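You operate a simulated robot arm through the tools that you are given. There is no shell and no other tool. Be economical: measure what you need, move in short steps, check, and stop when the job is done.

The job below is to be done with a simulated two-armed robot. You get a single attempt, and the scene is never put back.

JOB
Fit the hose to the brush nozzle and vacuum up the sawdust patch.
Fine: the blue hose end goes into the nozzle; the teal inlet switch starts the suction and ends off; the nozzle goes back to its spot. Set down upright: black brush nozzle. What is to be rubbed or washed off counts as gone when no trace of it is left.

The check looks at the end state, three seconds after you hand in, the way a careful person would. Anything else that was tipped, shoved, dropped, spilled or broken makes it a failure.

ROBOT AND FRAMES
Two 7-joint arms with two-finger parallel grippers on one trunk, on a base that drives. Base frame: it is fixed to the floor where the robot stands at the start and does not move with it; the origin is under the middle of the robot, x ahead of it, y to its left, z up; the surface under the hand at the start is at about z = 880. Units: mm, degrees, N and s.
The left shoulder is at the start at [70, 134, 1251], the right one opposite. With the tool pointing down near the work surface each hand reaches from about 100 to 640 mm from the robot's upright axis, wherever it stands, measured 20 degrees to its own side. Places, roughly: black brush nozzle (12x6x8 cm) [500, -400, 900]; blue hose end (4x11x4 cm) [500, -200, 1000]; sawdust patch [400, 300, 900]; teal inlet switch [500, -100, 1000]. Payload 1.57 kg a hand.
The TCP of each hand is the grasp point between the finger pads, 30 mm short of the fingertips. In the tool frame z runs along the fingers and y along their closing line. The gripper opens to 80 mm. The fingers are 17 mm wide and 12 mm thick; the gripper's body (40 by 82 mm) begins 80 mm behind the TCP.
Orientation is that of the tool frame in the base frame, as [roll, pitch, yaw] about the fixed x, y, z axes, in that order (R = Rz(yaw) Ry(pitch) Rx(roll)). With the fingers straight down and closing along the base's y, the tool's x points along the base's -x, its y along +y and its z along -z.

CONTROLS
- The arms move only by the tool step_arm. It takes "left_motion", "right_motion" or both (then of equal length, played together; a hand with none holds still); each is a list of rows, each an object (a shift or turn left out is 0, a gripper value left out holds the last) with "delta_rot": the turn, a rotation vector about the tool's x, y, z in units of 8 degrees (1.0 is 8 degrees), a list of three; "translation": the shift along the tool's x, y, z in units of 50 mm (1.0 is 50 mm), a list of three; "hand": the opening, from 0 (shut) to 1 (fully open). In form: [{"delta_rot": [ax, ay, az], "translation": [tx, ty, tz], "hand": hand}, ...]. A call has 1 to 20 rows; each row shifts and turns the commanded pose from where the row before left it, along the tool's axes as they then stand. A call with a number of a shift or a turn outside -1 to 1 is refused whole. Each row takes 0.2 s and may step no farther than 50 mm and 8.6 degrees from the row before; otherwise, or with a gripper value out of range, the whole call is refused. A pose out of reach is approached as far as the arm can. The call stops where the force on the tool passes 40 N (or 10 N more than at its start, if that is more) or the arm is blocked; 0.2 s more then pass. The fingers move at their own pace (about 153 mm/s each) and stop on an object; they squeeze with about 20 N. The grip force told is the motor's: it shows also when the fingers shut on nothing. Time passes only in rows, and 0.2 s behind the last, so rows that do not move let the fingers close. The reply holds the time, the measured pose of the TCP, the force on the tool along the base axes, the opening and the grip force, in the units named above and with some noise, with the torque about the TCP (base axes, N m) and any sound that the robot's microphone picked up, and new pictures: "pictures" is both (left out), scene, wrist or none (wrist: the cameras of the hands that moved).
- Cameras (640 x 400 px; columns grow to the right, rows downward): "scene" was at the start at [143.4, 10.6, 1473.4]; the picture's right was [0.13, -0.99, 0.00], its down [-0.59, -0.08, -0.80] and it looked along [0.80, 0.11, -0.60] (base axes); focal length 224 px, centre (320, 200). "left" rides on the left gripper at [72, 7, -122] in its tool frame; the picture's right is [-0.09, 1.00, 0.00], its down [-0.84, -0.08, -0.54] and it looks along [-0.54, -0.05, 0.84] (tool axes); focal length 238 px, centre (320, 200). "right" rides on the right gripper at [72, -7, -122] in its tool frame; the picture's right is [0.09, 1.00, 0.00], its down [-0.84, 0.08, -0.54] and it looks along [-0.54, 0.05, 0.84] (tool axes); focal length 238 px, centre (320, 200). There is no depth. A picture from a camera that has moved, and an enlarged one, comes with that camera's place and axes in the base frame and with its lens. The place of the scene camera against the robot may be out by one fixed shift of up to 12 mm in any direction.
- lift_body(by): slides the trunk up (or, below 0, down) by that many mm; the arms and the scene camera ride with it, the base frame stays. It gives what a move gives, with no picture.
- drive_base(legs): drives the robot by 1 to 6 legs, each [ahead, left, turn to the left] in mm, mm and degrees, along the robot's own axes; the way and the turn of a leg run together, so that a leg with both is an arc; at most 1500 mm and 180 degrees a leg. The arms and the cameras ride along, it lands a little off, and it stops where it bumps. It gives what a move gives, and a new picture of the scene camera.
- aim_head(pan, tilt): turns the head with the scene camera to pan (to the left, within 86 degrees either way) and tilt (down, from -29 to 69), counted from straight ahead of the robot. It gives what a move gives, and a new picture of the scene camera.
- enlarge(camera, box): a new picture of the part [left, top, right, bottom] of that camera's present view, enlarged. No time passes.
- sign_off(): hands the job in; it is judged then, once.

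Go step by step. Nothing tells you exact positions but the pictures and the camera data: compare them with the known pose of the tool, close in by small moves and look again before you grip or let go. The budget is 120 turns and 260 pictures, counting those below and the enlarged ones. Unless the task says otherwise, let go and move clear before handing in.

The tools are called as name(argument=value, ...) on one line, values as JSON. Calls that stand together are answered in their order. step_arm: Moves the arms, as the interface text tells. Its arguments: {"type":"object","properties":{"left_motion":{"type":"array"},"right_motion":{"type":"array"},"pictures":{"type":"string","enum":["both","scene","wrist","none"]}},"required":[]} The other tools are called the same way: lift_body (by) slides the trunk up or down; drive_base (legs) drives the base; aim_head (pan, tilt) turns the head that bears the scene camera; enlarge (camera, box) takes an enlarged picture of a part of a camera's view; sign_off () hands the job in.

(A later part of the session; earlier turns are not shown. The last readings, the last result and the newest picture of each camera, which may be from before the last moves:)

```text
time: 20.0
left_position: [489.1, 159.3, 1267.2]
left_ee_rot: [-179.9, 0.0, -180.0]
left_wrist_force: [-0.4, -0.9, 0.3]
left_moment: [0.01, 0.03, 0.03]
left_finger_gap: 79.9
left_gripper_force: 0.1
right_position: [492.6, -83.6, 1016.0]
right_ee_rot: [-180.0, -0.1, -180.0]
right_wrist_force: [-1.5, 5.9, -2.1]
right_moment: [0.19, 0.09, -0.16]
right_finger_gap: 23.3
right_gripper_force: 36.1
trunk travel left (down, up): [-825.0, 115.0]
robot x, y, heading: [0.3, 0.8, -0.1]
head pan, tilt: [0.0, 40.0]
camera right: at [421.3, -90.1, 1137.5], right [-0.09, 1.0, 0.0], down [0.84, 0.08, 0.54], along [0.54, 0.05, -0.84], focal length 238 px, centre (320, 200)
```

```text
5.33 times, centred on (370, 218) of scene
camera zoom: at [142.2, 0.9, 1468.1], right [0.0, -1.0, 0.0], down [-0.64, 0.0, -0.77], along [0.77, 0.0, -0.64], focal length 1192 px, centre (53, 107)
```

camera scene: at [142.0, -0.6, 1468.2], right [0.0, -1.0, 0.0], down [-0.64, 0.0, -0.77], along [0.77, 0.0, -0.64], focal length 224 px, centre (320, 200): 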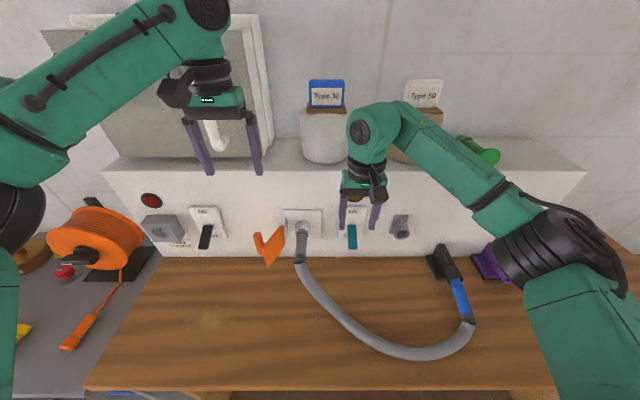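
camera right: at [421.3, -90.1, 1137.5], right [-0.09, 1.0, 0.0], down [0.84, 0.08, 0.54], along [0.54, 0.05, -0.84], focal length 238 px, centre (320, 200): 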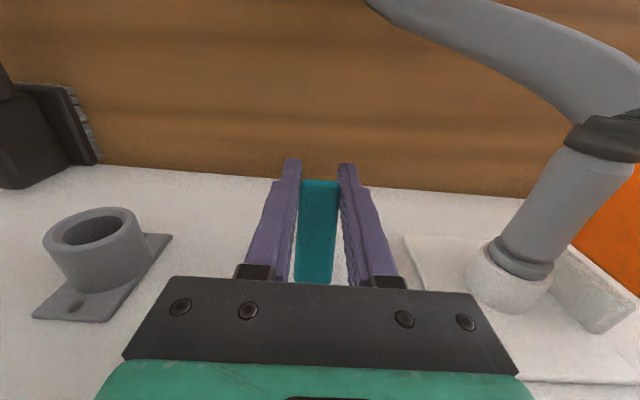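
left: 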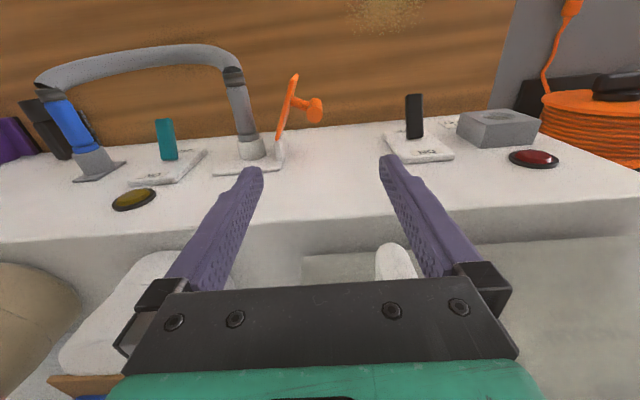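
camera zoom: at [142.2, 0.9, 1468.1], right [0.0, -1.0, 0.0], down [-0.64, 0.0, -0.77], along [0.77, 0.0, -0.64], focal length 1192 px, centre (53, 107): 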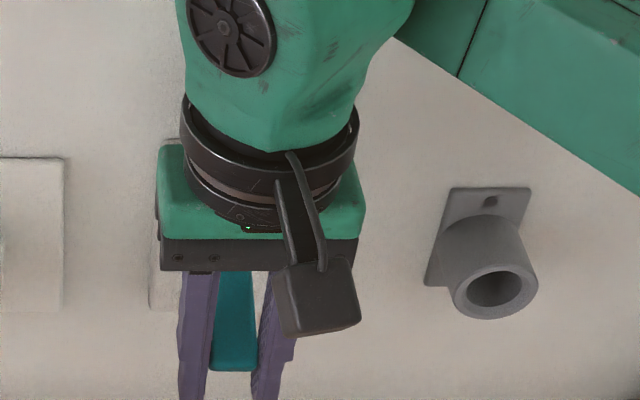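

Gripped (23 mm). I swing the lever up along its arc.

step_arm(right_motion=[{"translation": [0.1, 0, -0.28]}, {"translation": [0.03, 0, -0.28]}, {"translation": [-0.03, 0, -0.28]}, {"translation": [-0.1, 0, -0.28]}, {"translation": [-0.08, 0, -0.14]}, {}], pictures="wrist")

enlarge(camera="scene", box=[310, 180, 430, 255])

```text
time: 21.4
left_position: [489.3, 160.6, 1268.1]
left_ee_rot: [-179.9, 0.0, 179.9]
left_wrist_force: [1.1, 0.9, -0.3]
left_moment: [-0.01, 0.03, 0.01]
left_finger_gap: 79.9
left_gripper_force: 0.0
right_position: [496.3, -83.4, 1079.3]
right_ee_rot: [179.9, 0.0, -179.9]
right_wrist_force: [-6.6, 5.3, -13.9]
right_moment: [0.03, 0.98, 0.03]
right_finger_gap: 23.5
right_gripper_force: 36.1
trunk travel left (down, up): [-825.0, 115.0]
robot x, y, heading: [1.4, 0.1, -0.1]
head pan, tilt: [0.0, 40.0]
camera right: at [424.8, -90.2, 1200.5], right [-0.09, 1.0, 0.0], down [0.84, 0.08, 0.54], along [0.54, 0.05, -0.84], focal length 238 px, centre (320, 200)
```

right: 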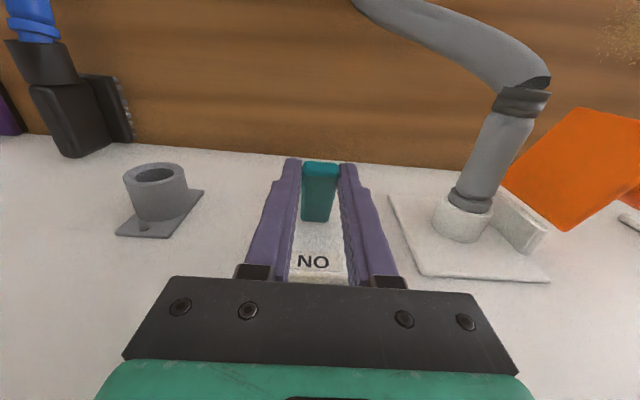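

```text
5.33 times, centred on (370, 218) of scene
camera zoom: at [142.5, 0.8, 1468.2], right [0.0, -1.0, 0.0], down [-0.64, 0.0, -0.77], along [0.77, 0.0, -0.64], focal length 1192 px, centre (53, 107)
```

zoom: 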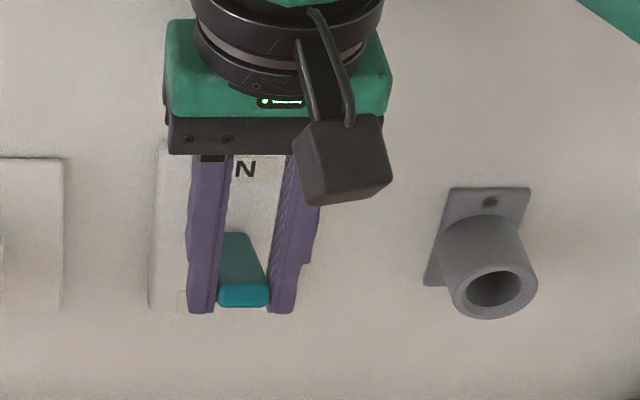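

The lever seems to be up about 22°. I let go, back off and check the lamp and lever.

step_arm(right_motion=[{"hand": 0.7}, {"hand": 0.7}, {"translation": [0, 0, -0.8]}, {"translation": [0.5, -0.5, -0.6]}, {"translation": [0.6, -0.7, 0]}, {"translation": [0.6, -0.7, 0]}, {}], pictures="wrist")

enlarge(camera="scene", box=[310, 180, 430, 255])

```text
time: 23.0
left_position: [489.9, 159.6, 1268.5]
left_ee_rot: [-179.9, 0.1, 180.0]
left_wrist_force: [0.1, -0.4, -1.4]
left_moment: [-0.02, 0.02, -0.01]
left_finger_gap: 79.8
left_gripper_force: 0.0
right_position: [411.1, -180.1, 1150.1]
right_ee_rot: [-180.0, 0.0, 180.0]
right_wrist_force: [-0.2, -0.2, -0.1]
right_moment: [-0.03, -0.01, 0.0]
right_finger_gap: 56.1
right_gripper_force: 0.0
trunk travel left (down, up): [-825.0, 115.0]
robot x, y, heading: [1.6, 3.7, -0.1]
head pan, tilt: [0.0, 40.0]
camera right: at [339.5, -186.7, 1270.0], right [-0.09, 1.0, 0.0], down [0.84, 0.08, 0.54], along [0.54, 0.05, -0.84], focal length 238 px, centre (320, 200)
```

right: 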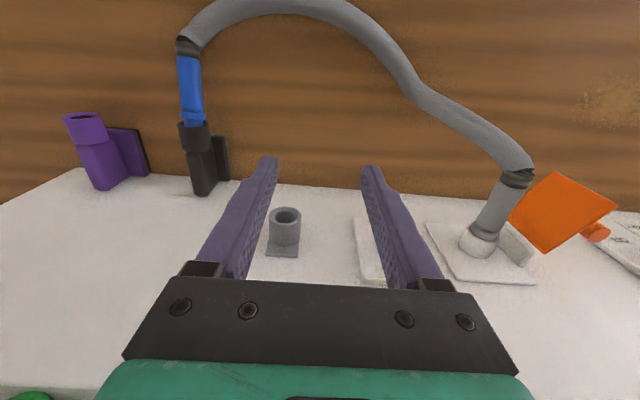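

```text
5.33 times, centred on (370, 218) of scene
camera zoom: at [142.3, 0.3, 1468.2], right [0.0, -1.0, 0.0], down [-0.64, 0.0, -0.77], along [0.77, 0.0, -0.64], focal length 1192 px, centre (53, 107)
```

zoom: 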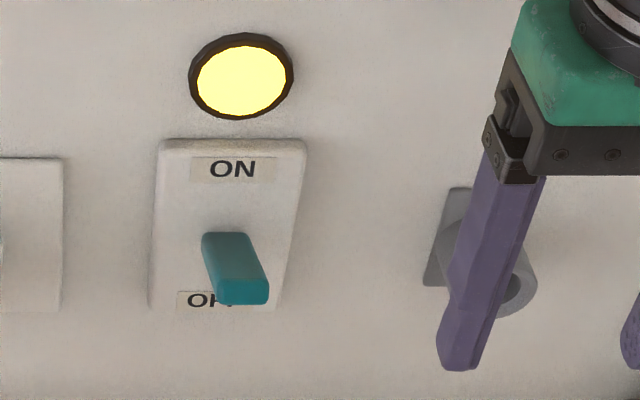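

The lamp is lit: suction is on. Now over to the nozzle's fin at about (500, -353).

step_arm(right_motion=[{"translation": [0, -0.85, 0], "hand": 1}, {"translation": [0, -0.85, 0]}, {"translation": [0, -0.85, 0.3]}, {"translation": [0, -0.9, 0.3]}, {"translation": [-0.6, 0, 0.5]}, {"translation": [-0.6, 0, 0.7]}, {"translation": [-0.6, 0, 0.4]}, {}], pictures="wrist")

aim_head(pan=-30, tilt=42)

enlarge(camera="scene", box=[300, 190, 420, 265])

```text
time: 24.8
left_position: [489.6, 158.6, 1267.8]
left_ee_rot: [-179.9, 0.0, 179.9]
left_wrist_force: [0.2, 0.4, 0.2]
left_moment: [0.02, 0.0, -0.01]
left_finger_gap: 79.8
left_gripper_force: 0.0
right_position: [473.1, -352.8, 1058.7]
right_ee_rot: [-179.9, 0.2, 179.7]
right_wrist_force: [-0.1, 0.9, 0.3]
right_moment: [0.0, -0.01, 0.0]
right_finger_gap: 80.0
right_gripper_force: 0.0
right hand out of reach, approached as far as the arm can: row 7
trunk travel left (down, up): [-825.0, 115.0]
robot x, y, heading: [-1.1, 2.2, -0.1]
head pan, tilt: [0.0, 40.0]
camera right: at [399.6, -358.6, 1179.7], right [-0.09, 1.0, 0.0], down [0.84, 0.07, 0.54], along [0.54, 0.05, -0.84], focal length 238 px, centre (320, 200)
```

right: 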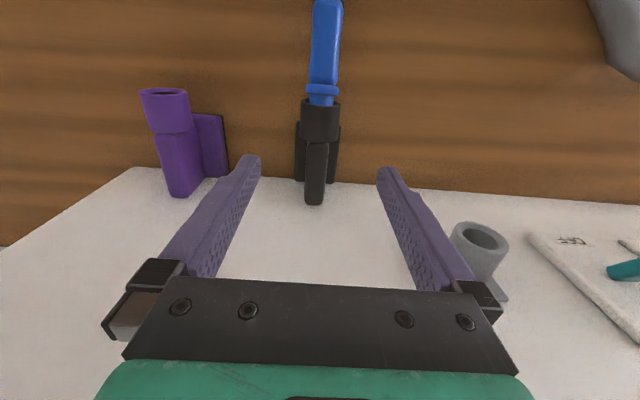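

```text
time: 25.7
left_position: [489.2, 159.3, 1267.8]
left_ee_rot: [180.0, -0.1, 180.0]
left_wrist_force: [0.0, -0.6, -1.0]
left_moment: [0.02, 0.0, 0.0]
left_finger_gap: 79.8
left_gripper_force: 0.2
right_position: [472.7, -352.4, 1058.5]
right_ee_rot: [-179.9, 0.1, 179.8]
right_wrist_force: [-0.7, 0.0, 0.3]
right_moment: [0.01, 0.03, -0.02]
right_finger_gap: 79.9
right_gripper_force: 0.1
trunk travel left (down, up): [-825.0, 115.0]
robot x, y, heading: [2.4, 1.6, 0.1]
head pan, tilt: [-30.0, 42.0]
camera scene: at [129.3, -42.5, 1465.3], right [-0.5, -0.87, 0.0], down [-0.58, 0.33, -0.74], along [0.64, -0.37, -0.67], focal length 224 px, centre (320, 200)
```

scene: 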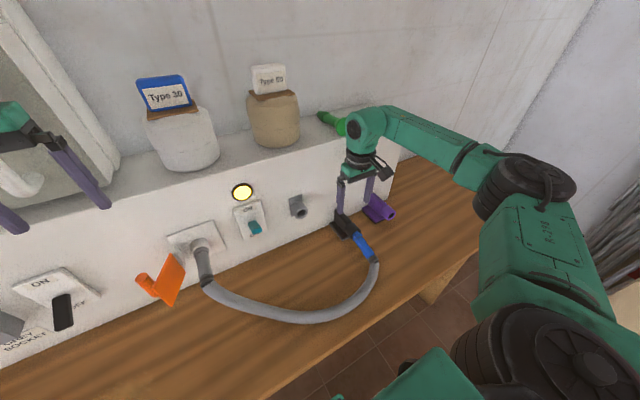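

```text
5.33 times, centred on (360, 228) of scene
camera zoom: at [129.3, -42.5, 1465.3], right [-0.5, -0.87, 0.0], down [-0.58, 0.33, -0.74], along [0.64, -0.37, -0.67], focal length 1192 px, centre (107, 53)
```

zoom: 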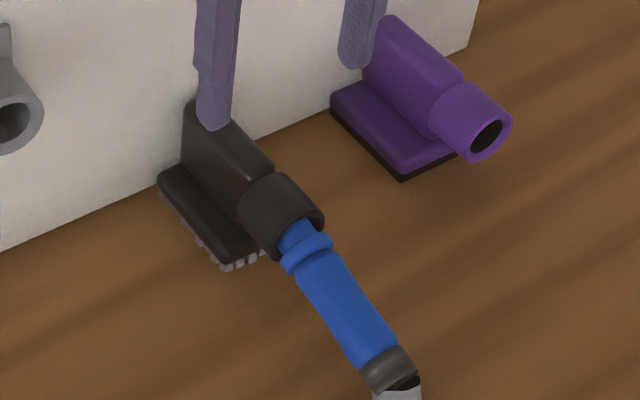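

The fin is just out of reach from here. I'll pull both hands back a bit and drive the base 120 mm to the right.

step_arm(right_motion=[{"translation": [0.6, 0, -0.4]}, {"translation": [0.6, 0, -0.4]}, {"translation": [0.6, 0, 0]}], left_motion=[{"translation": [0.9, 0, 0]}, {"translation": [0.9, 0, 0]}, {"translation": [0.9, 0, 0]}], pictures="none")

drive_base(legs=[[0, -120, 0]])

```text
time: 26.5
left_position: [350.2, 157.4, 1268.1]
left_ee_rot: [-180.0, 0.0, -179.9]
left_wrist_force: [0.6, 0.1, -0.2]
left_moment: [-0.03, -0.01, -0.03]
left_finger_gap: 79.9
left_gripper_force: 0.1
right_position: [380.4, -352.2, 1099.9]
right_ee_rot: [179.9, 0.1, 180.0]
right_wrist_force: [-0.7, 0.0, 0.3]
right_moment: [-0.03, -0.05, 0.01]
right_finger_gap: 80.1
right_gripper_force: 0.0
trunk travel left (down, up): [-825.0, 115.0]
robot x, y, heading: [0.6, -0.4, 0.2]
head pan, tilt: [-30.0, 42.0]
```

```text
time: 27.8
left_position: [354.0, 39.5, 1267.6]
left_ee_rot: [-179.9, -0.1, -179.9]
left_wrist_force: [-0.1, 0.8, 0.1]
left_moment: [-0.01, -0.01, -0.01]
left_finger_gap: 80.1
left_gripper_force: 0.1
right_position: [382.9, -471.1, 1099.2]
right_ee_rot: [180.0, 0.0, -180.0]
right_wrist_force: [0.4, 0.5, -0.5]
right_moment: [0.01, 0.01, -0.03]
right_finger_gap: 79.8
right_gripper_force: 0.1
trunk travel left (down, up): [-825.0, 115.0]
robot x, y, heading: [0.4, -120.9, -0.3]
head pan, tilt: [-30.0, 42.0]
camera scene: at [128.9, -160.0, 1465.4], right [-0.5, -0.87, 0.0], down [-0.58, 0.33, -0.74], along [0.64, -0.37, -0.67], focal length 224 px, centre (320, 200)
```

scene: 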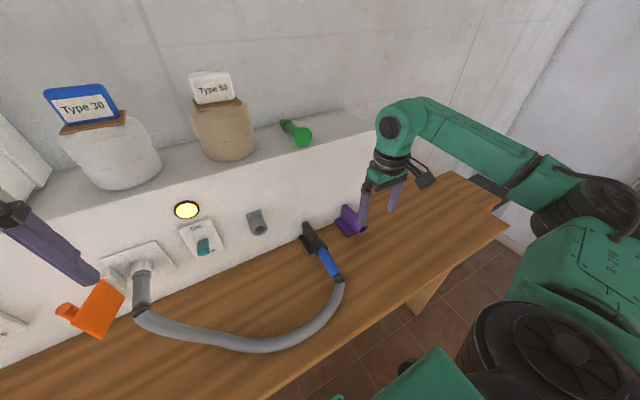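

Now move the right hand above the fin.

step_arm(right_motion=[{"translation": [-0.6, 0.6, 0]}, {"translation": [-0.6, 0.6, 0]}, {"translation": [-0.6, 0.6, 0]}, {"translation": [-0.5, 0.55, 0.7]}, {"translation": [0, 0, 0.7]}, {"translation": [0, 0, 0.3]}, {}], pictures="wrist")

enlarge(camera="right", box=[240, 80, 400, 290])

enlarge(camera="scene", box=[270, 190, 390, 290])

```text
refused: row 4 steps farther than a row can; nothing moved
```

```text
1.90 times, centred on (320, 185) of right
camera zoom: at [309.7, -476.3, 1221.2], right [-0.09, 1.0, 0.0], down [0.84, 0.08, 0.54], along [0.54, 0.05, -0.84], focal length 454 px, centre (320, 229)
```

zoom: 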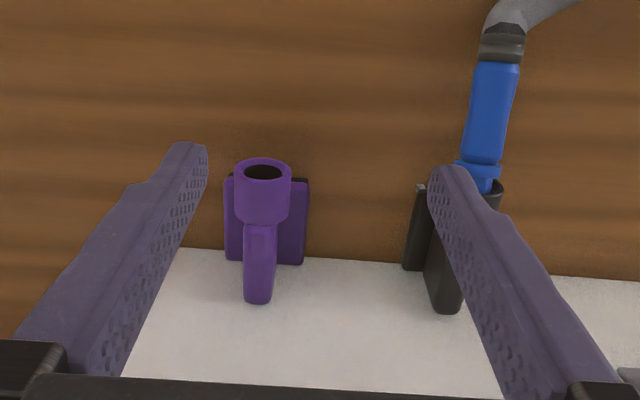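

```text
4.00 times, centred on (330, 240) of scene
camera zoom: at [128.9, -160.0, 1465.4], right [-0.5, -0.87, 0.0], down [-0.58, 0.33, -0.74], along [0.64, -0.37, -0.67], focal length 894 px, centre (280, 40)
```

zoom: 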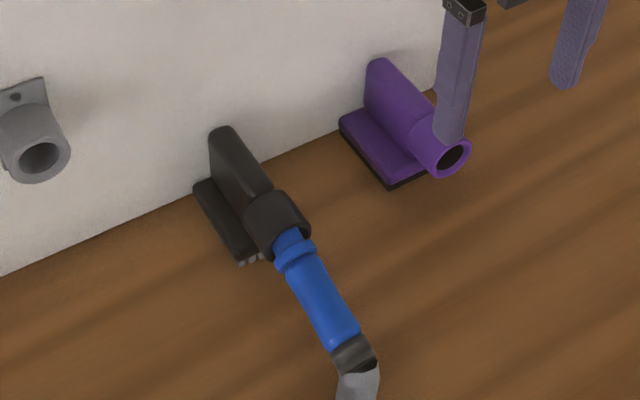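

step_arm(right_motion=[{"translation": [-0.6, 0.6, 0]}, {"translation": [-0.6, 0.6, 0]}, {"translation": [-0.6, 0.6, 0]}, {"translation": [-0.5, 0.55, 0]}, {"translation": [0, 0, 0.8]}, {"translation": [0, 0, 0.8]}, {}], pictures="none")

enlarge(camera="right", box=[240, 50, 400, 290])

enlarge(camera="scene", box=[270, 190, 390, 290])

```text
time: 29.4
left_position: [353.6, 38.6, 1266.6]
left_ee_rot: [-179.9, 0.0, -179.9]
left_wrist_force: [0.1, 0.5, 1.0]
left_moment: [0.01, -0.01, -0.02]
left_finger_gap: 79.9
left_gripper_force: 0.1
right_position: [497.5, -352.6, 1018.5]
right_ee_rot: [180.0, 0.1, -179.9]
right_wrist_force: [-0.1, 0.1, -0.1]
right_moment: [0.0, 0.01, -0.01]
right_finger_gap: 80.0
right_gripper_force: 0.1
trunk travel left (down, up): [-825.0, 115.0]
robot x, y, heading: [0.1, -116.3, -0.0]
head pan, tilt: [-30.0, 42.0]
```

```text
1.67 times, centred on (320, 170) of right
camera zoom: at [424.8, -359.9, 1139.9], right [-0.09, 1.0, 0.0], down [0.84, 0.08, 0.54], along [0.54, 0.05, -0.84], focal length 397 px, centre (320, 250)
```

zoom: 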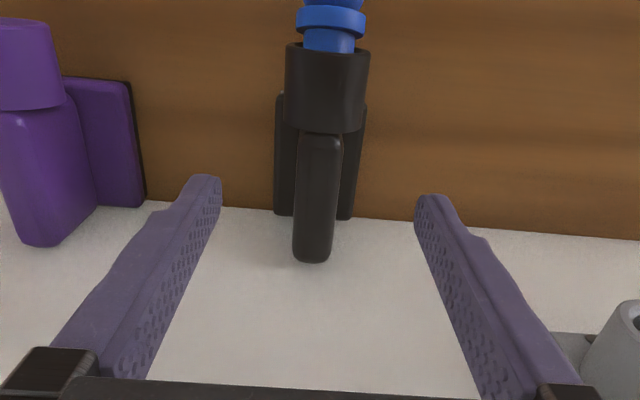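

```text
4.00 times, centred on (330, 240) of scene
camera zoom: at [129.6, -162.1, 1465.3], right [-0.5, -0.87, 0.0], down [-0.58, 0.33, -0.74], along [0.64, -0.37, -0.67], focal length 894 px, centre (280, 40)
```

zoom: 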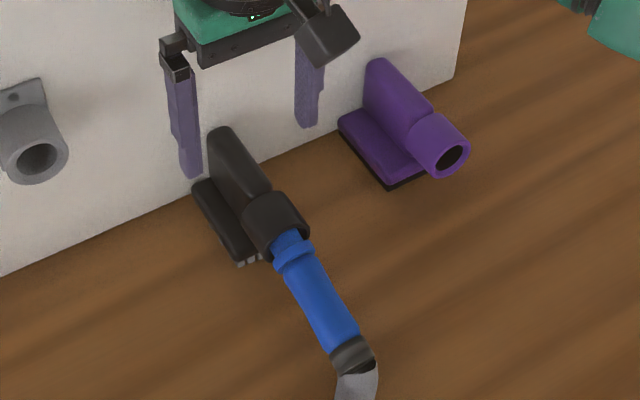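

The fin spans x≈480–545; the fingers are centred on it. I go down and close.

step_arm(right_motion=[{"translation": [0, -0.02, 0.5]}, {"translation": [0, 0, 0.5]}, {"translation": [0, 0, 0.32]}, {}, {"hand": 0}, {"hand": 0}, {"hand": 0}], pictures="wrist")

enlarge(camera="scene", box=[270, 190, 390, 290])

```text
time: 31.0
left_position: [352.7, 38.1, 1266.8]
left_ee_rot: [179.9, -0.1, -179.9]
left_wrist_force: [0.3, -0.5, -0.7]
left_moment: [-0.02, -0.01, -0.02]
left_finger_gap: 80.1
left_gripper_force: 0.1
right_position: [497.3, -355.5, 953.3]
right_ee_rot: [179.9, 0.0, -179.9]
right_wrist_force: [0.6, 0.8, 0.2]
right_moment: [0.0, -0.11, 0.03]
right_finger_gap: 22.6
right_gripper_force: 20.1
trunk travel left (down, up): [-825.0, 115.0]
robot x, y, heading: [-1.4, -119.1, -0.0]
head pan, tilt: [-30.0, 42.0]
camera right: at [424.9, -361.9, 1074.4], right [-0.09, 1.0, 0.0], down [0.84, 0.08, 0.54], along [0.54, 0.05, -0.84], focal length 238 px, centre (320, 200)
```

right: 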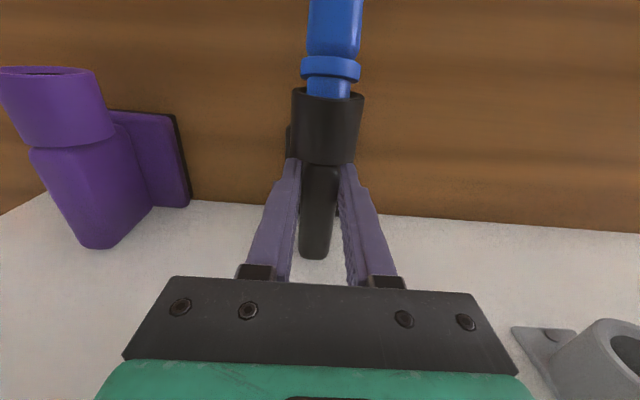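

```text
4.00 times, centred on (330, 240) of scene
camera zoom: at [129.5, -163.2, 1465.2], right [-0.5, -0.87, 0.0], down [-0.58, 0.33, -0.74], along [0.64, -0.37, -0.67], focal length 894 px, centre (280, 40)
```

zoom: 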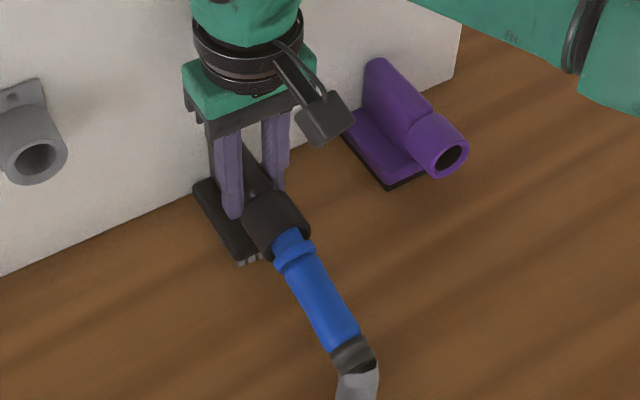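

Gripped at the fin (22.6 mm); pick-up pose noted: (497, -355, 953). I lift 60 mm and back out a bit, then look.

step_arm(right_motion=[{"translation": [0, 0, -0.4]}, {"translation": [0, 0, -0.4]}, {"translation": [0.2, 0, -0.4]}, {"translation": [0.5, 0, 0]}, {}], pictures="both")

enlarge(camera="scene", box=[270, 190, 390, 290])

```text
time: 32.2
left_position: [354.0, 38.6, 1267.8]
left_ee_rot: [180.0, -0.1, -179.9]
left_wrist_force: [-0.1, -0.2, 0.9]
left_moment: [0.07, 0.0, 0.0]
left_finger_gap: 79.9
left_gripper_force: 0.0
right_position: [464.0, -356.2, 1013.7]
right_ee_rot: [179.8, 0.0, 180.0]
right_wrist_force: [0.9, 0.8, -3.0]
right_moment: [-0.02, -0.03, -0.01]
right_finger_gap: 23.0
right_gripper_force: 19.8
trunk travel left (down, up): [-825.0, 115.0]
robot x, y, heading: [0.5, -124.4, 0.1]
head pan, tilt: [-30.0, 42.0]
camera scene: at [130.2, -163.3, 1465.2], right [-0.5, -0.87, 0.0], down [-0.58, 0.33, -0.74], along [0.64, -0.37, -0.67], focal length 224 px, centre (320, 200)
camera right: at [390.4, -362.0, 1134.4], right [-0.09, 1.0, 0.0], down [0.84, 0.08, 0.54], along [0.54, 0.05, -0.84], focal length 238 px, centre (320, 200)
```

scene: 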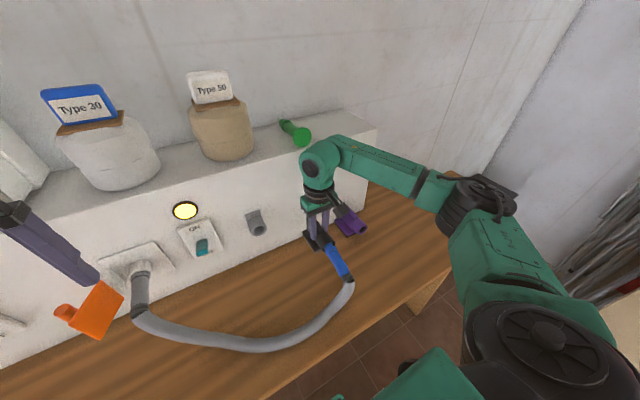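
right: 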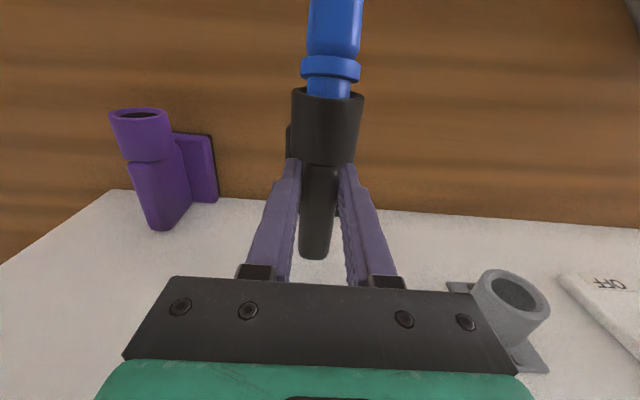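

```text
4.00 times, centred on (330, 240) of scene
camera zoom: at [130.2, -163.3, 1465.2], right [-0.5, -0.87, 0.0], down [-0.58, 0.33, -0.74], along [0.64, -0.37, -0.67], focal length 894 px, centre (280, 40)
```

zoom: 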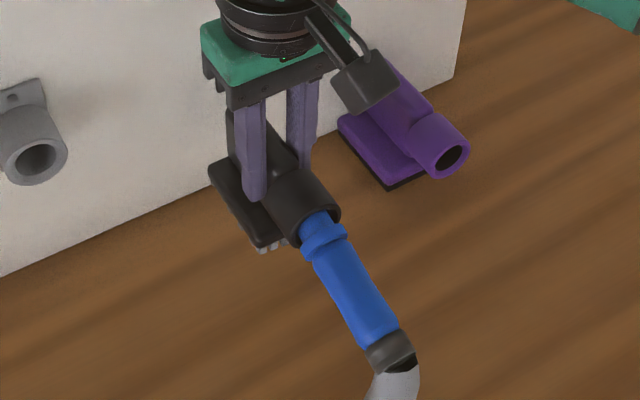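

Held firmly. I draw it back and up, then drive 400 mm left towards the sawdust.

step_arm(right_motion=[{"translation": [0.6, 0, -0.3]}, {"translation": [0.6, 0, -0.3]}, {"translation": [0.6, 0.3, -0.3]}, {"translation": [0.2, 0.3, -0.2]}, {}], pictures="none")

drive_base(legs=[[0, 200, 0]])

```text
time: 33.4
left_position: [355.1, 36.7, 1267.5]
left_ee_rot: [-180.0, 0.0, -179.9]
left_wrist_force: [-1.0, -0.4, 0.1]
left_moment: [-0.02, -0.02, 0.01]
left_finger_gap: 79.8
left_gripper_force: 0.0
right_position: [363.2, -326.6, 1068.8]
right_ee_rot: [179.9, -0.1, 180.0]
right_wrist_force: [-0.6, -0.5, -2.4]
right_moment: [-0.04, 0.0, 0.0]
right_finger_gap: 23.0
right_gripper_force: 19.8
trunk travel left (down, up): [-825.0, 115.0]
robot x, y, heading: [-0.3, -123.4, -0.1]
head pan, tilt: [-30.0, 42.0]
```

```text
time: 35.0
left_position: [354.7, 235.1, 1268.4]
left_ee_rot: [179.9, 0.1, -179.9]
left_wrist_force: [-0.7, 0.1, -0.1]
left_moment: [0.02, -0.02, 0.03]
left_finger_gap: 80.1
left_gripper_force: 0.1
right_position: [363.5, -130.1, 1067.2]
right_ee_rot: [179.8, 0.0, -179.8]
right_wrist_force: [0.1, -0.7, -3.8]
right_moment: [0.03, -0.03, 0.02]
right_finger_gap: 22.7
right_gripper_force: 19.7
trunk travel left (down, up): [-825.0, 115.0]
robot x, y, heading: [-0.8, 80.6, -0.1]
head pan, tilt: [-30.0, 42.0]
camera scene: at [129.5, 32.0, 1465.1], right [-0.5, -0.87, 0.0], down [-0.58, 0.34, -0.74], along [0.64, -0.37, -0.67], focal length 224 px, centre (320, 200)
```

scene: 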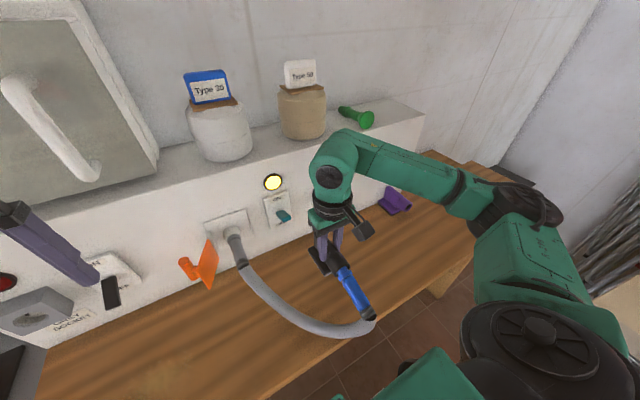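

drive_base(legs=[[0, 220, 0]])

aim_head(pan=-5, tilt=48)

```text
time: 36.7
left_position: [352.1, 452.8, 1267.2]
left_ee_rot: [179.8, 0.0, -180.0]
left_wrist_force: [0.1, 0.0, 0.1]
left_moment: [0.02, -0.01, 0.01]
left_finger_gap: 79.9
left_gripper_force: 0.0
right_position: [363.1, 88.8, 1068.4]
right_ee_rot: [179.8, 0.0, 180.0]
right_wrist_force: [0.7, -0.3, -2.6]
right_moment: [0.03, -0.03, 0.04]
right_finger_gap: 22.8
right_gripper_force: 20.0
trunk travel left (down, up): [-825.0, 115.0]
robot x, y, heading: [0.1, 294.7, -0.2]
head pan, tilt: [-30.0, 42.0]
camera scene: at [129.4, 250.7, 1465.1], right [-0.5, -0.87, 0.0], down [-0.58, 0.34, -0.74], along [0.64, -0.37, -0.67], focal length 224 px, centre (320, 200)
```

scene: 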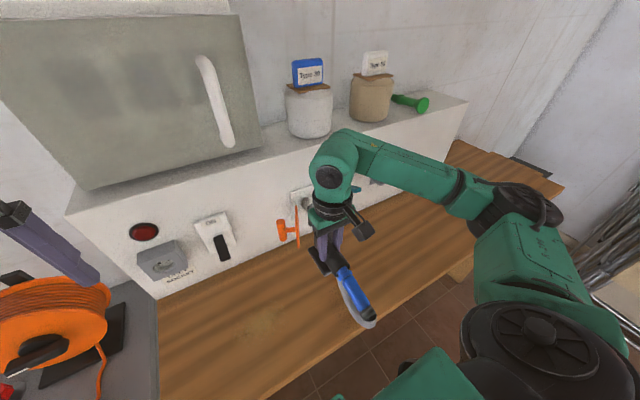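

```text
time: 37.5
left_position: [352.6, 455.6, 1266.6]
left_ee_rot: [180.0, -0.1, -179.9]
left_wrist_force: [0.5, 1.1, -0.7]
left_moment: [-0.02, 0.01, 0.01]
left_finger_gap: 80.2
left_gripper_force: 0.0
right_position: [362.5, 91.9, 1067.7]
right_ee_rot: [179.9, 0.1, -180.0]
right_wrist_force: [-0.3, 0.1, -2.9]
right_moment: [0.02, -0.04, -0.02]
right_finger_gap: 23.0
right_gripper_force: 19.8
trunk travel left (down, up): [-825.0, 115.0]
robot x, y, heading: [-3.0, 295.2, -0.0]
head pan, tilt: [-5.0, 48.0]
camera scene: at [135.4, 289.9, 1456.7], right [-0.09, -1.0, 0.0], down [-0.74, 0.06, -0.67], along [0.67, -0.06, -0.74], focal length 224 px, centre (320, 200)
```

scene: 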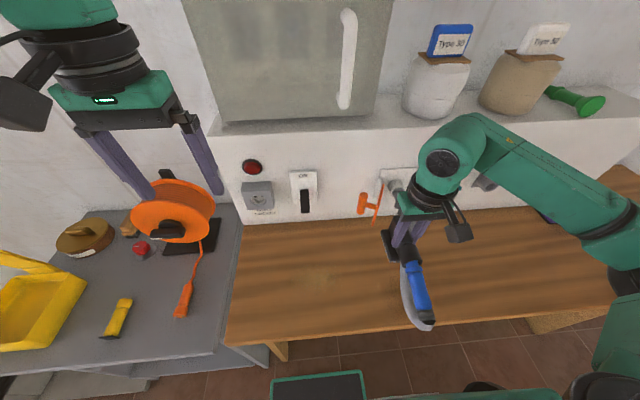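

enlarge(camera="scene", box=[220, 200, 460, 350])

```text
2.67 times, centred on (340, 275) of scene
camera zoom: at [135.4, 289.9, 1456.7], right [-0.09, -1.0, 0.0], down [-0.74, 0.06, -0.67], along [0.67, -0.06, -0.74], focal length 596 px, centre (267, 0)
```

zoom: 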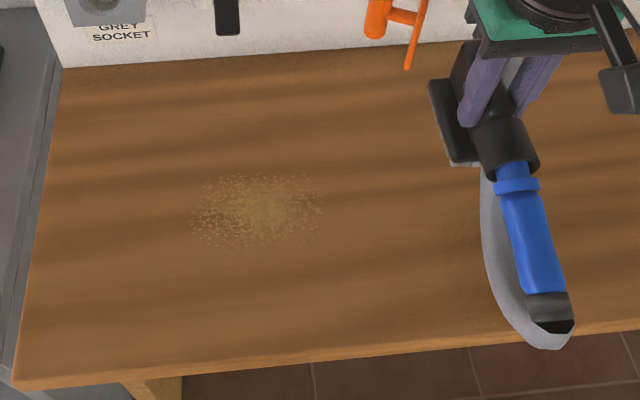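

Sawdust spans x≈334–415, y≈212–344; the brush plate covers TCP x −23…+57. I carry the nozzle over to y≈375 and lower partway.

step_arm(right_motion=[{"translation": [0, 0.95, 0]}, {"translation": [0, 0.95, 0]}, {"translation": [0, 0.95, 0]}, {"translation": [0, 0.95, 0]}, {"translation": [0.1, 0.95, 0]}, {"translation": [0, 0.9, 0]}, {"translation": [0, 0, 0.9]}, {"translation": [0, 0, 0.7]}, {}], pictures="scene")

enlarge(camera="scene", box=[220, 200, 460, 350])

```text
time: 39.5
left_position: [354.3, 455.5, 1265.9]
left_ee_rot: [-179.9, 0.0, -179.9]
left_wrist_force: [-0.7, 0.2, -0.3]
left_moment: [-0.04, -0.03, 0.02]
left_finger_gap: 79.9
left_gripper_force: 0.1
right_position: [359.2, 376.1, 988.8]
right_ee_rot: [-180.0, 0.0, 180.0]
right_wrist_force: [-0.5, -0.1, -2.6]
right_moment: [-0.06, -0.02, 0.03]
right_finger_gap: 22.7
right_gripper_force: 19.5
trunk travel left (down, up): [-825.0, 115.0]
robot x, y, heading: [-1.1, 296.3, -0.1]
head pan, tilt: [-5.0, 48.0]
camera scene: at [135.0, 290.6, 1456.8], right [-0.09, -1.0, 0.0], down [-0.74, 0.06, -0.67], along [0.67, -0.06, -0.74], focal length 224 px, centre (320, 200)
```

scene: 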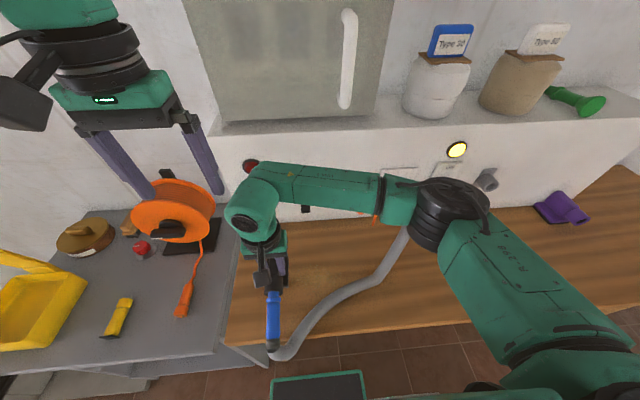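

```text
2.67 times, centred on (340, 275) of scene
camera zoom: at [135.0, 290.6, 1456.8], right [-0.09, -1.0, 0.0], down [-0.74, 0.06, -0.67], along [0.67, -0.06, -0.74], focal length 596 px, centre (267, 0)
```

zoom: 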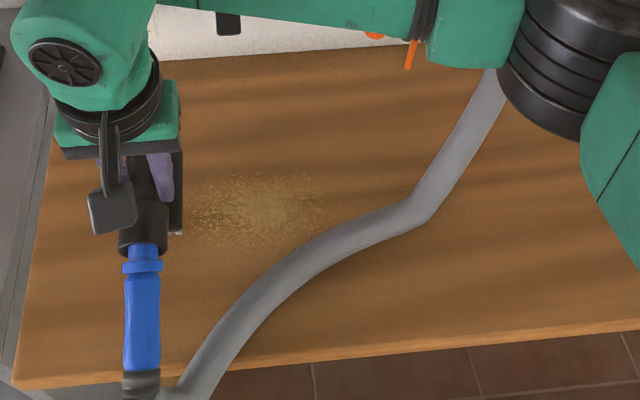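

Now down to the bench (TCP z≈953) and a first slow sweep across.

step_arm(right_motion=[{"translation": [0, 0, 0.4]}, {"translation": [0, 0, 0.3]}, {}, {"translation": [0, -0.35, 0]}, {"translation": [0, -0.35, 0]}, {"translation": [0, -0.35, 0]}, {"translation": [0, -0.35, 0]}, {"translation": [0, -0.35, 0]}, {"translation": [0, -0.35, 0]}, {"translation": [0, -0.35, 0]}, {"translation": [0, -0.35, 0]}, {"translation": [0, -0.35, 0]}, {"translation": [0, -0.35, 0]}, {"translation": [0, -0.35, 0]}, {}], pictures="none")

enlarge(camera="scene", box=[220, 200, 460, 350])

```text
time: 42.8
left_position: [352.9, 454.9, 1266.8]
left_ee_rot: [180.0, 0.0, 180.0]
left_wrist_force: [-0.2, -0.3, 0.0]
left_moment: [-0.01, 0.04, 0.01]
left_finger_gap: 80.0
left_gripper_force: 0.0
right_position: [359.2, 182.3, 954.2]
right_ee_rot: [-180.0, 0.1, -179.9]
right_wrist_force: [0.4, 0.9, -2.2]
right_moment: [-0.01, -0.03, 0.0]
right_finger_gap: 22.6
right_gripper_force: 19.7
trunk travel left (down, up): [-825.0, 115.0]
robot x, y, heading: [0.7, 297.2, 0.1]
head pan, tilt: [-5.0, 48.0]
```

```text
2.67 times, centred on (340, 275) of scene
camera zoom: at [135.7, 289.6, 1456.7], right [-0.09, -1.0, 0.0], down [-0.74, 0.06, -0.67], along [0.67, -0.06, -0.74], focal length 596 px, centre (267, 0)
```

zoom: 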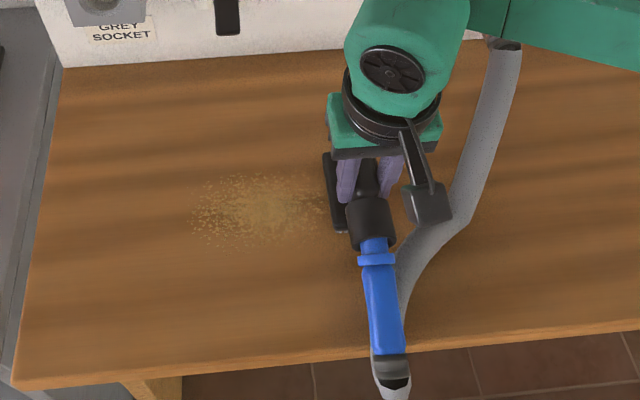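

The sawdust is only a bit thinner and the force shows the brush isn't quite touching. I lower by 3 mm and sweep back slowly.

step_arm(right_motion=[{"translation": [0, 0, 0.06]}, {}, {"translation": [0, 0.25, 0]}, {"translation": [0, 0.25, 0]}, {"translation": [0, 0.25, 0]}, {"translation": [0, 0.25, 0]}, {"translation": [0, 0.25, 0]}, {"translation": [0, 0.25, 0]}, {"translation": [0, 0.25, 0]}, {"translation": [0, 0.25, 0]}, {"translation": [0, 0.25, 0]}, {"translation": [0, 0.25, 0]}, {"translation": [0, 0.25, 0]}, {"translation": [0, 0.25, 0]}, {"translation": [0, 0.25, 0]}, {"translation": [0, 0.25, 0]}, {"translation": [0, 0.25, 0]}, {"translation": [0, 0.2, 0]}], pictures="none")

enlarge(camera="scene", box=[220, 200, 460, 350])

```text
time: 46.5
left_position: [352.5, 455.0, 1267.7]
left_ee_rot: [-180.0, -0.1, -180.0]
left_wrist_force: [-0.7, 0.2, 0.1]
left_moment: [-0.01, 0.01, -0.03]
left_finger_gap: 80.0
left_gripper_force: 0.1
right_position: [356.2, 378.9, 951.6]
right_ee_rot: [179.9, 0.1, 179.9]
right_wrist_force: [-0.7, -4.3, 10.9]
right_moment: [-0.22, 0.1, 0.0]
right_finger_gap: 22.7
right_gripper_force: 20.0
trunk travel left (down, up): [-825.0, 115.0]
robot x, y, heading: [1.2, 295.8, 0.2]
head pan, tilt: [-5.0, 48.0]
```

```text
2.67 times, centred on (340, 275) of scene
camera zoom: at [133.5, 288.3, 1456.9], right [-0.09, -1.0, 0.0], down [-0.74, 0.06, -0.67], along [0.67, -0.06, -0.74], focal length 596 px, centre (267, 0)
```

zoom: 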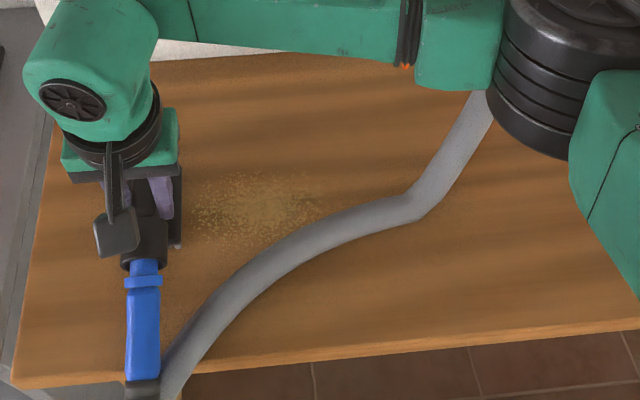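

enlarge(camera="scene", box=[285, 255, 355, 300])

step_arm(right_motion=[{"translation": [0, -0.25, 0]}, {"translation": [0, -0.25, 0]}, {"translation": [0, -0.25, 0]}, {"translation": [0, -0.25, 0]}, {"translation": [0, -0.25, 0]}, {"translation": [0, -0.25, 0]}, {"translation": [0, -0.25, 0]}, {"translation": [0, -0.25, 0]}, {"translation": [0, -0.25, 0]}, {"translation": [0, -0.25, 0]}, {"translation": [0, -0.25, 0]}, {"translation": [0, -0.25, 0]}, {"translation": [0, -0.25, 0]}, {"translation": [0, -0.25, 0]}, {"translation": [0, -0.25, 0]}, {"translation": [0, -0.25, 0]}], pictures="none")

enlarge(camera="scene", box=[285, 255, 355, 300])

```text
8.89 times, centred on (320, 278) of scene
camera zoom: at [133.5, 288.3, 1456.9], right [-0.09, -1.0, 0.0], down [-0.74, 0.06, -0.67], along [0.67, -0.06, -0.74], focal length 1987 px, centre (320, -489)
```

zoom: 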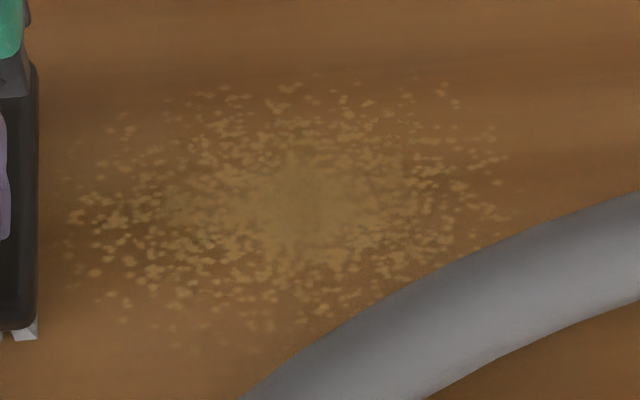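

```text
time: 50.0
left_position: [353.0, 454.3, 1267.8]
left_ee_rot: [-180.0, 0.1, 179.9]
left_wrist_force: [0.8, -0.3, -0.4]
left_moment: [0.03, 0.01, -0.01]
left_finger_gap: 79.8
left_gripper_force: 0.0
right_position: [356.2, 179.6, 950.7]
right_ee_rot: [180.0, 0.0, -180.0]
right_wrist_force: [-0.2, 2.3, 4.1]
right_moment: [0.02, -0.28, 0.08]
right_finger_gap: 22.8
right_gripper_force: 19.7
trunk travel left (down, up): [-825.0, 115.0]
robot x, y, heading: [4.3, 296.4, 0.0]
head pan, tilt: [-5.0, 48.0]
```

```text
8.89 times, centred on (320, 278) of scene
camera zoom: at [134.3, 289.4, 1456.8], right [-0.09, -1.0, 0.0], down [-0.74, 0.06, -0.67], along [0.67, -0.06, -0.74], focal length 1987 px, centre (320, -489)
```

zoom: 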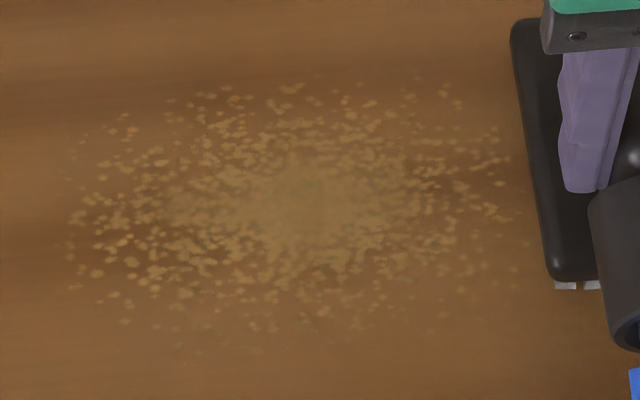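

The patch looks unchanged between passes. Before drawing conclusions I check the patch, joint and lamp closely.

step_arm(right_motion=[{"translation": [0, 0, -0.5]}, {"translation": [0, -0.9, -0.5]}, {"translation": [0, -0.9, 0]}, {}], pictures="wrist")

enlarge(camera="scene", box=[220, 200, 460, 350])

enlarge(camera="scene", box=[350, 130, 500, 225])

enlarge(camera="right", box=[260, 0, 400, 180])

```text
refused: row 2 steps farther than a row can; nothing moved
```

```text
2.67 times, centred on (340, 275) of scene
camera zoom: at [134.3, 289.4, 1456.8], right [-0.09, -1.0, 0.0], down [-0.74, 0.06, -0.67], along [0.67, -0.06, -0.74], focal length 596 px, centre (267, 0)
```

zoom: 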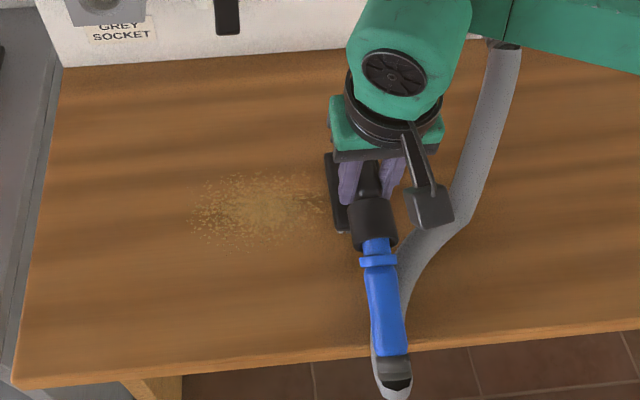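

```text
4.21 times, centred on (425, 178) of scene
camera zoom: at [134.3, 289.4, 1456.8], right [-0.09, -1.0, 0.0], down [-0.74, 0.06, -0.67], along [0.67, -0.06, -0.74], focal length 941 px, centre (-122, 295)
```

zoom: 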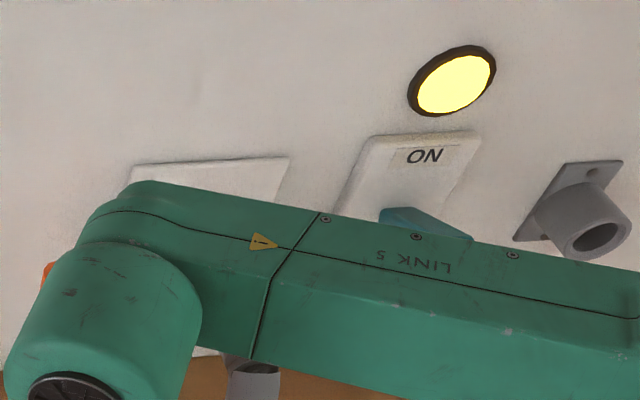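

```text
2.22 times, centred on (330, 90) of right
camera zoom: at [284.6, 172.9, 1072.2], right [-0.09, 1.0, 0.0], down [0.84, 0.08, 0.54], along [0.54, 0.05, -0.84], focal length 530 px, centre (298, 444)
```

zoom: 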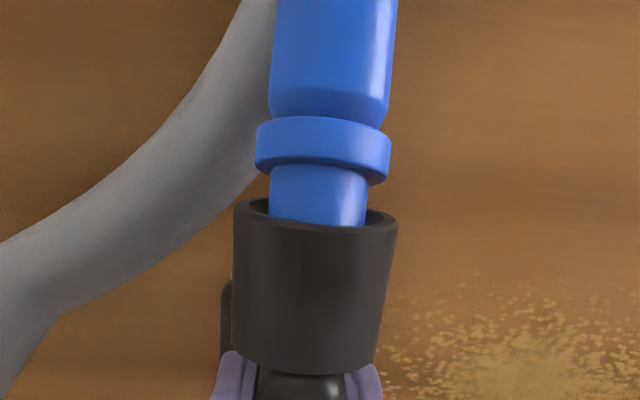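

Still uncertain whether any sawdust is being drawn in. I test by dwelling and scrubbing on the patch's middle, then compare from the same position.

step_arm(right_motion=[{"translation": [0, 0.95, 0]}, {"translation": [0, 0.95, 0]}, {}, {}, {}, {"translation": [0.2, 0.1, 0]}, {}, {}, {"translation": [-0.4, 0, 0]}, {}, {}, {"translation": [0.2, 0, 0]}, {}, {}, {}, {"translation": [0, -0.95, 0]}, {"translation": [0, -0.95, 0]}, {"translation": [0, -0.1, 0]}], pictures="none")

enlarge(camera="scene", box=[285, 255, 355, 300])

```text
time: 53.8
left_position: [351.5, 456.4, 1267.1]
left_ee_rot: [-180.0, 0.0, -180.0]
left_wrist_force: [0.1, 0.6, -0.2]
left_moment: [-0.07, 0.0, -0.04]
left_finger_gap: 80.0
left_gripper_force: 0.1
right_position: [358.7, 178.7, 950.6]
right_ee_rot: [-179.9, -0.1, -180.0]
right_wrist_force: [-1.8, -2.0, 5.2]
right_moment: [0.02, 0.27, 0.09]
right_finger_gap: 22.9
right_gripper_force: 19.7
trunk travel left (down, up): [-825.0, 115.0]
robot x, y, heading: [-0.9, 296.8, 0.1]
head pan, tilt: [-5.0, 48.0]
```

```text
8.89 times, centred on (320, 278) of scene
camera zoom: at [134.1, 291.1, 1456.8], right [-0.09, -1.0, 0.0], down [-0.74, 0.06, -0.67], along [0.67, -0.06, -0.74], focal length 1987 px, centre (320, -489)
```

zoom: 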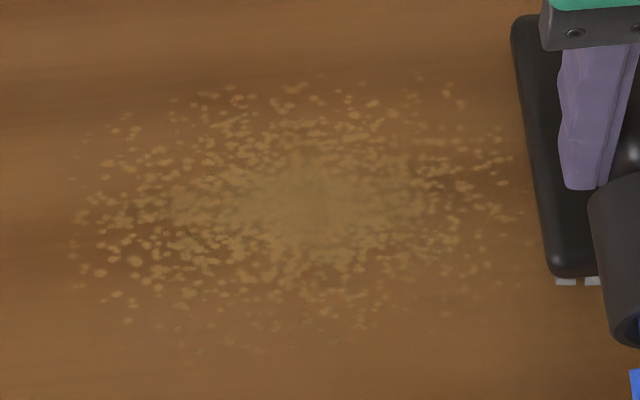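

The patch may be fading evenly, a little per stroke. I'll do several faster strokes and compare.

step_arm(right_motion=[{"translation": [0, 0.9, 0]}, {"translation": [0, 0.9, 0]}, {"translation": [0, 0.9, 0]}, {"translation": [0, 0.9, 0]}, {"translation": [0, -0.9, 0]}, {"translation": [0, -0.9, 0]}, {"translation": [0, -0.9, 0]}, {"translation": [0, -0.9, 0]}, {"translation": [0, 0.9, 0]}, {"translation": [0, 0.9, 0]}, {"translation": [0, 0.9, 0]}, {"translation": [0, 0.9, 0]}, {"translation": [0, -0.9, 0]}, {"translation": [0, -0.9, 0]}, {"translation": [0, -0.9, 0]}, {"translation": [0, -0.9, 0]}, {}], pictures="none")

enlarge(camera="scene", box=[285, 255, 355, 300])

```text
time: 57.4
left_position: [354.7, 455.0, 1267.7]
left_ee_rot: [180.0, -0.1, -179.9]
left_wrist_force: [-0.9, 0.7, -0.2]
left_moment: [-0.01, -0.02, 0.02]
left_finger_gap: 79.9
left_gripper_force: 0.1
right_position: [356.9, 177.0, 949.6]
right_ee_rot: [180.0, -0.1, 180.0]
right_wrist_force: [-0.1, -0.1, -1.7]
right_moment: [0.01, 0.06, 0.03]
right_finger_gap: 22.7
right_gripper_force: 19.9
trunk travel left (down, up): [-825.0, 115.0]
robot x, y, heading: [0.9, 297.8, -0.0]
head pan, tilt: [-5.0, 48.0]
```

```text
8.89 times, centred on (320, 278) of scene
camera zoom: at [135.4, 289.3, 1456.7], right [-0.09, -1.0, 0.0], down [-0.74, 0.06, -0.67], along [0.67, -0.06, -0.74], focal length 1987 px, centre (320, -489)
```

zoom: 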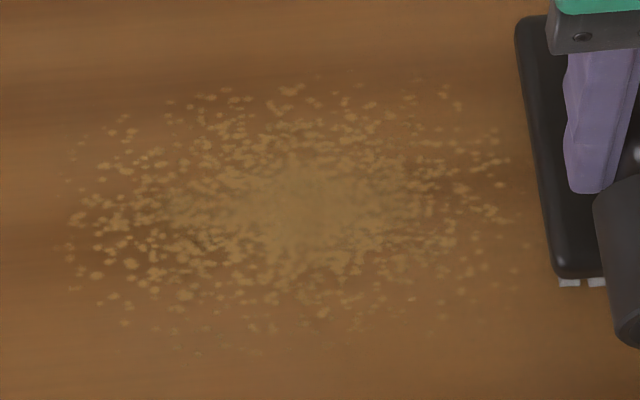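

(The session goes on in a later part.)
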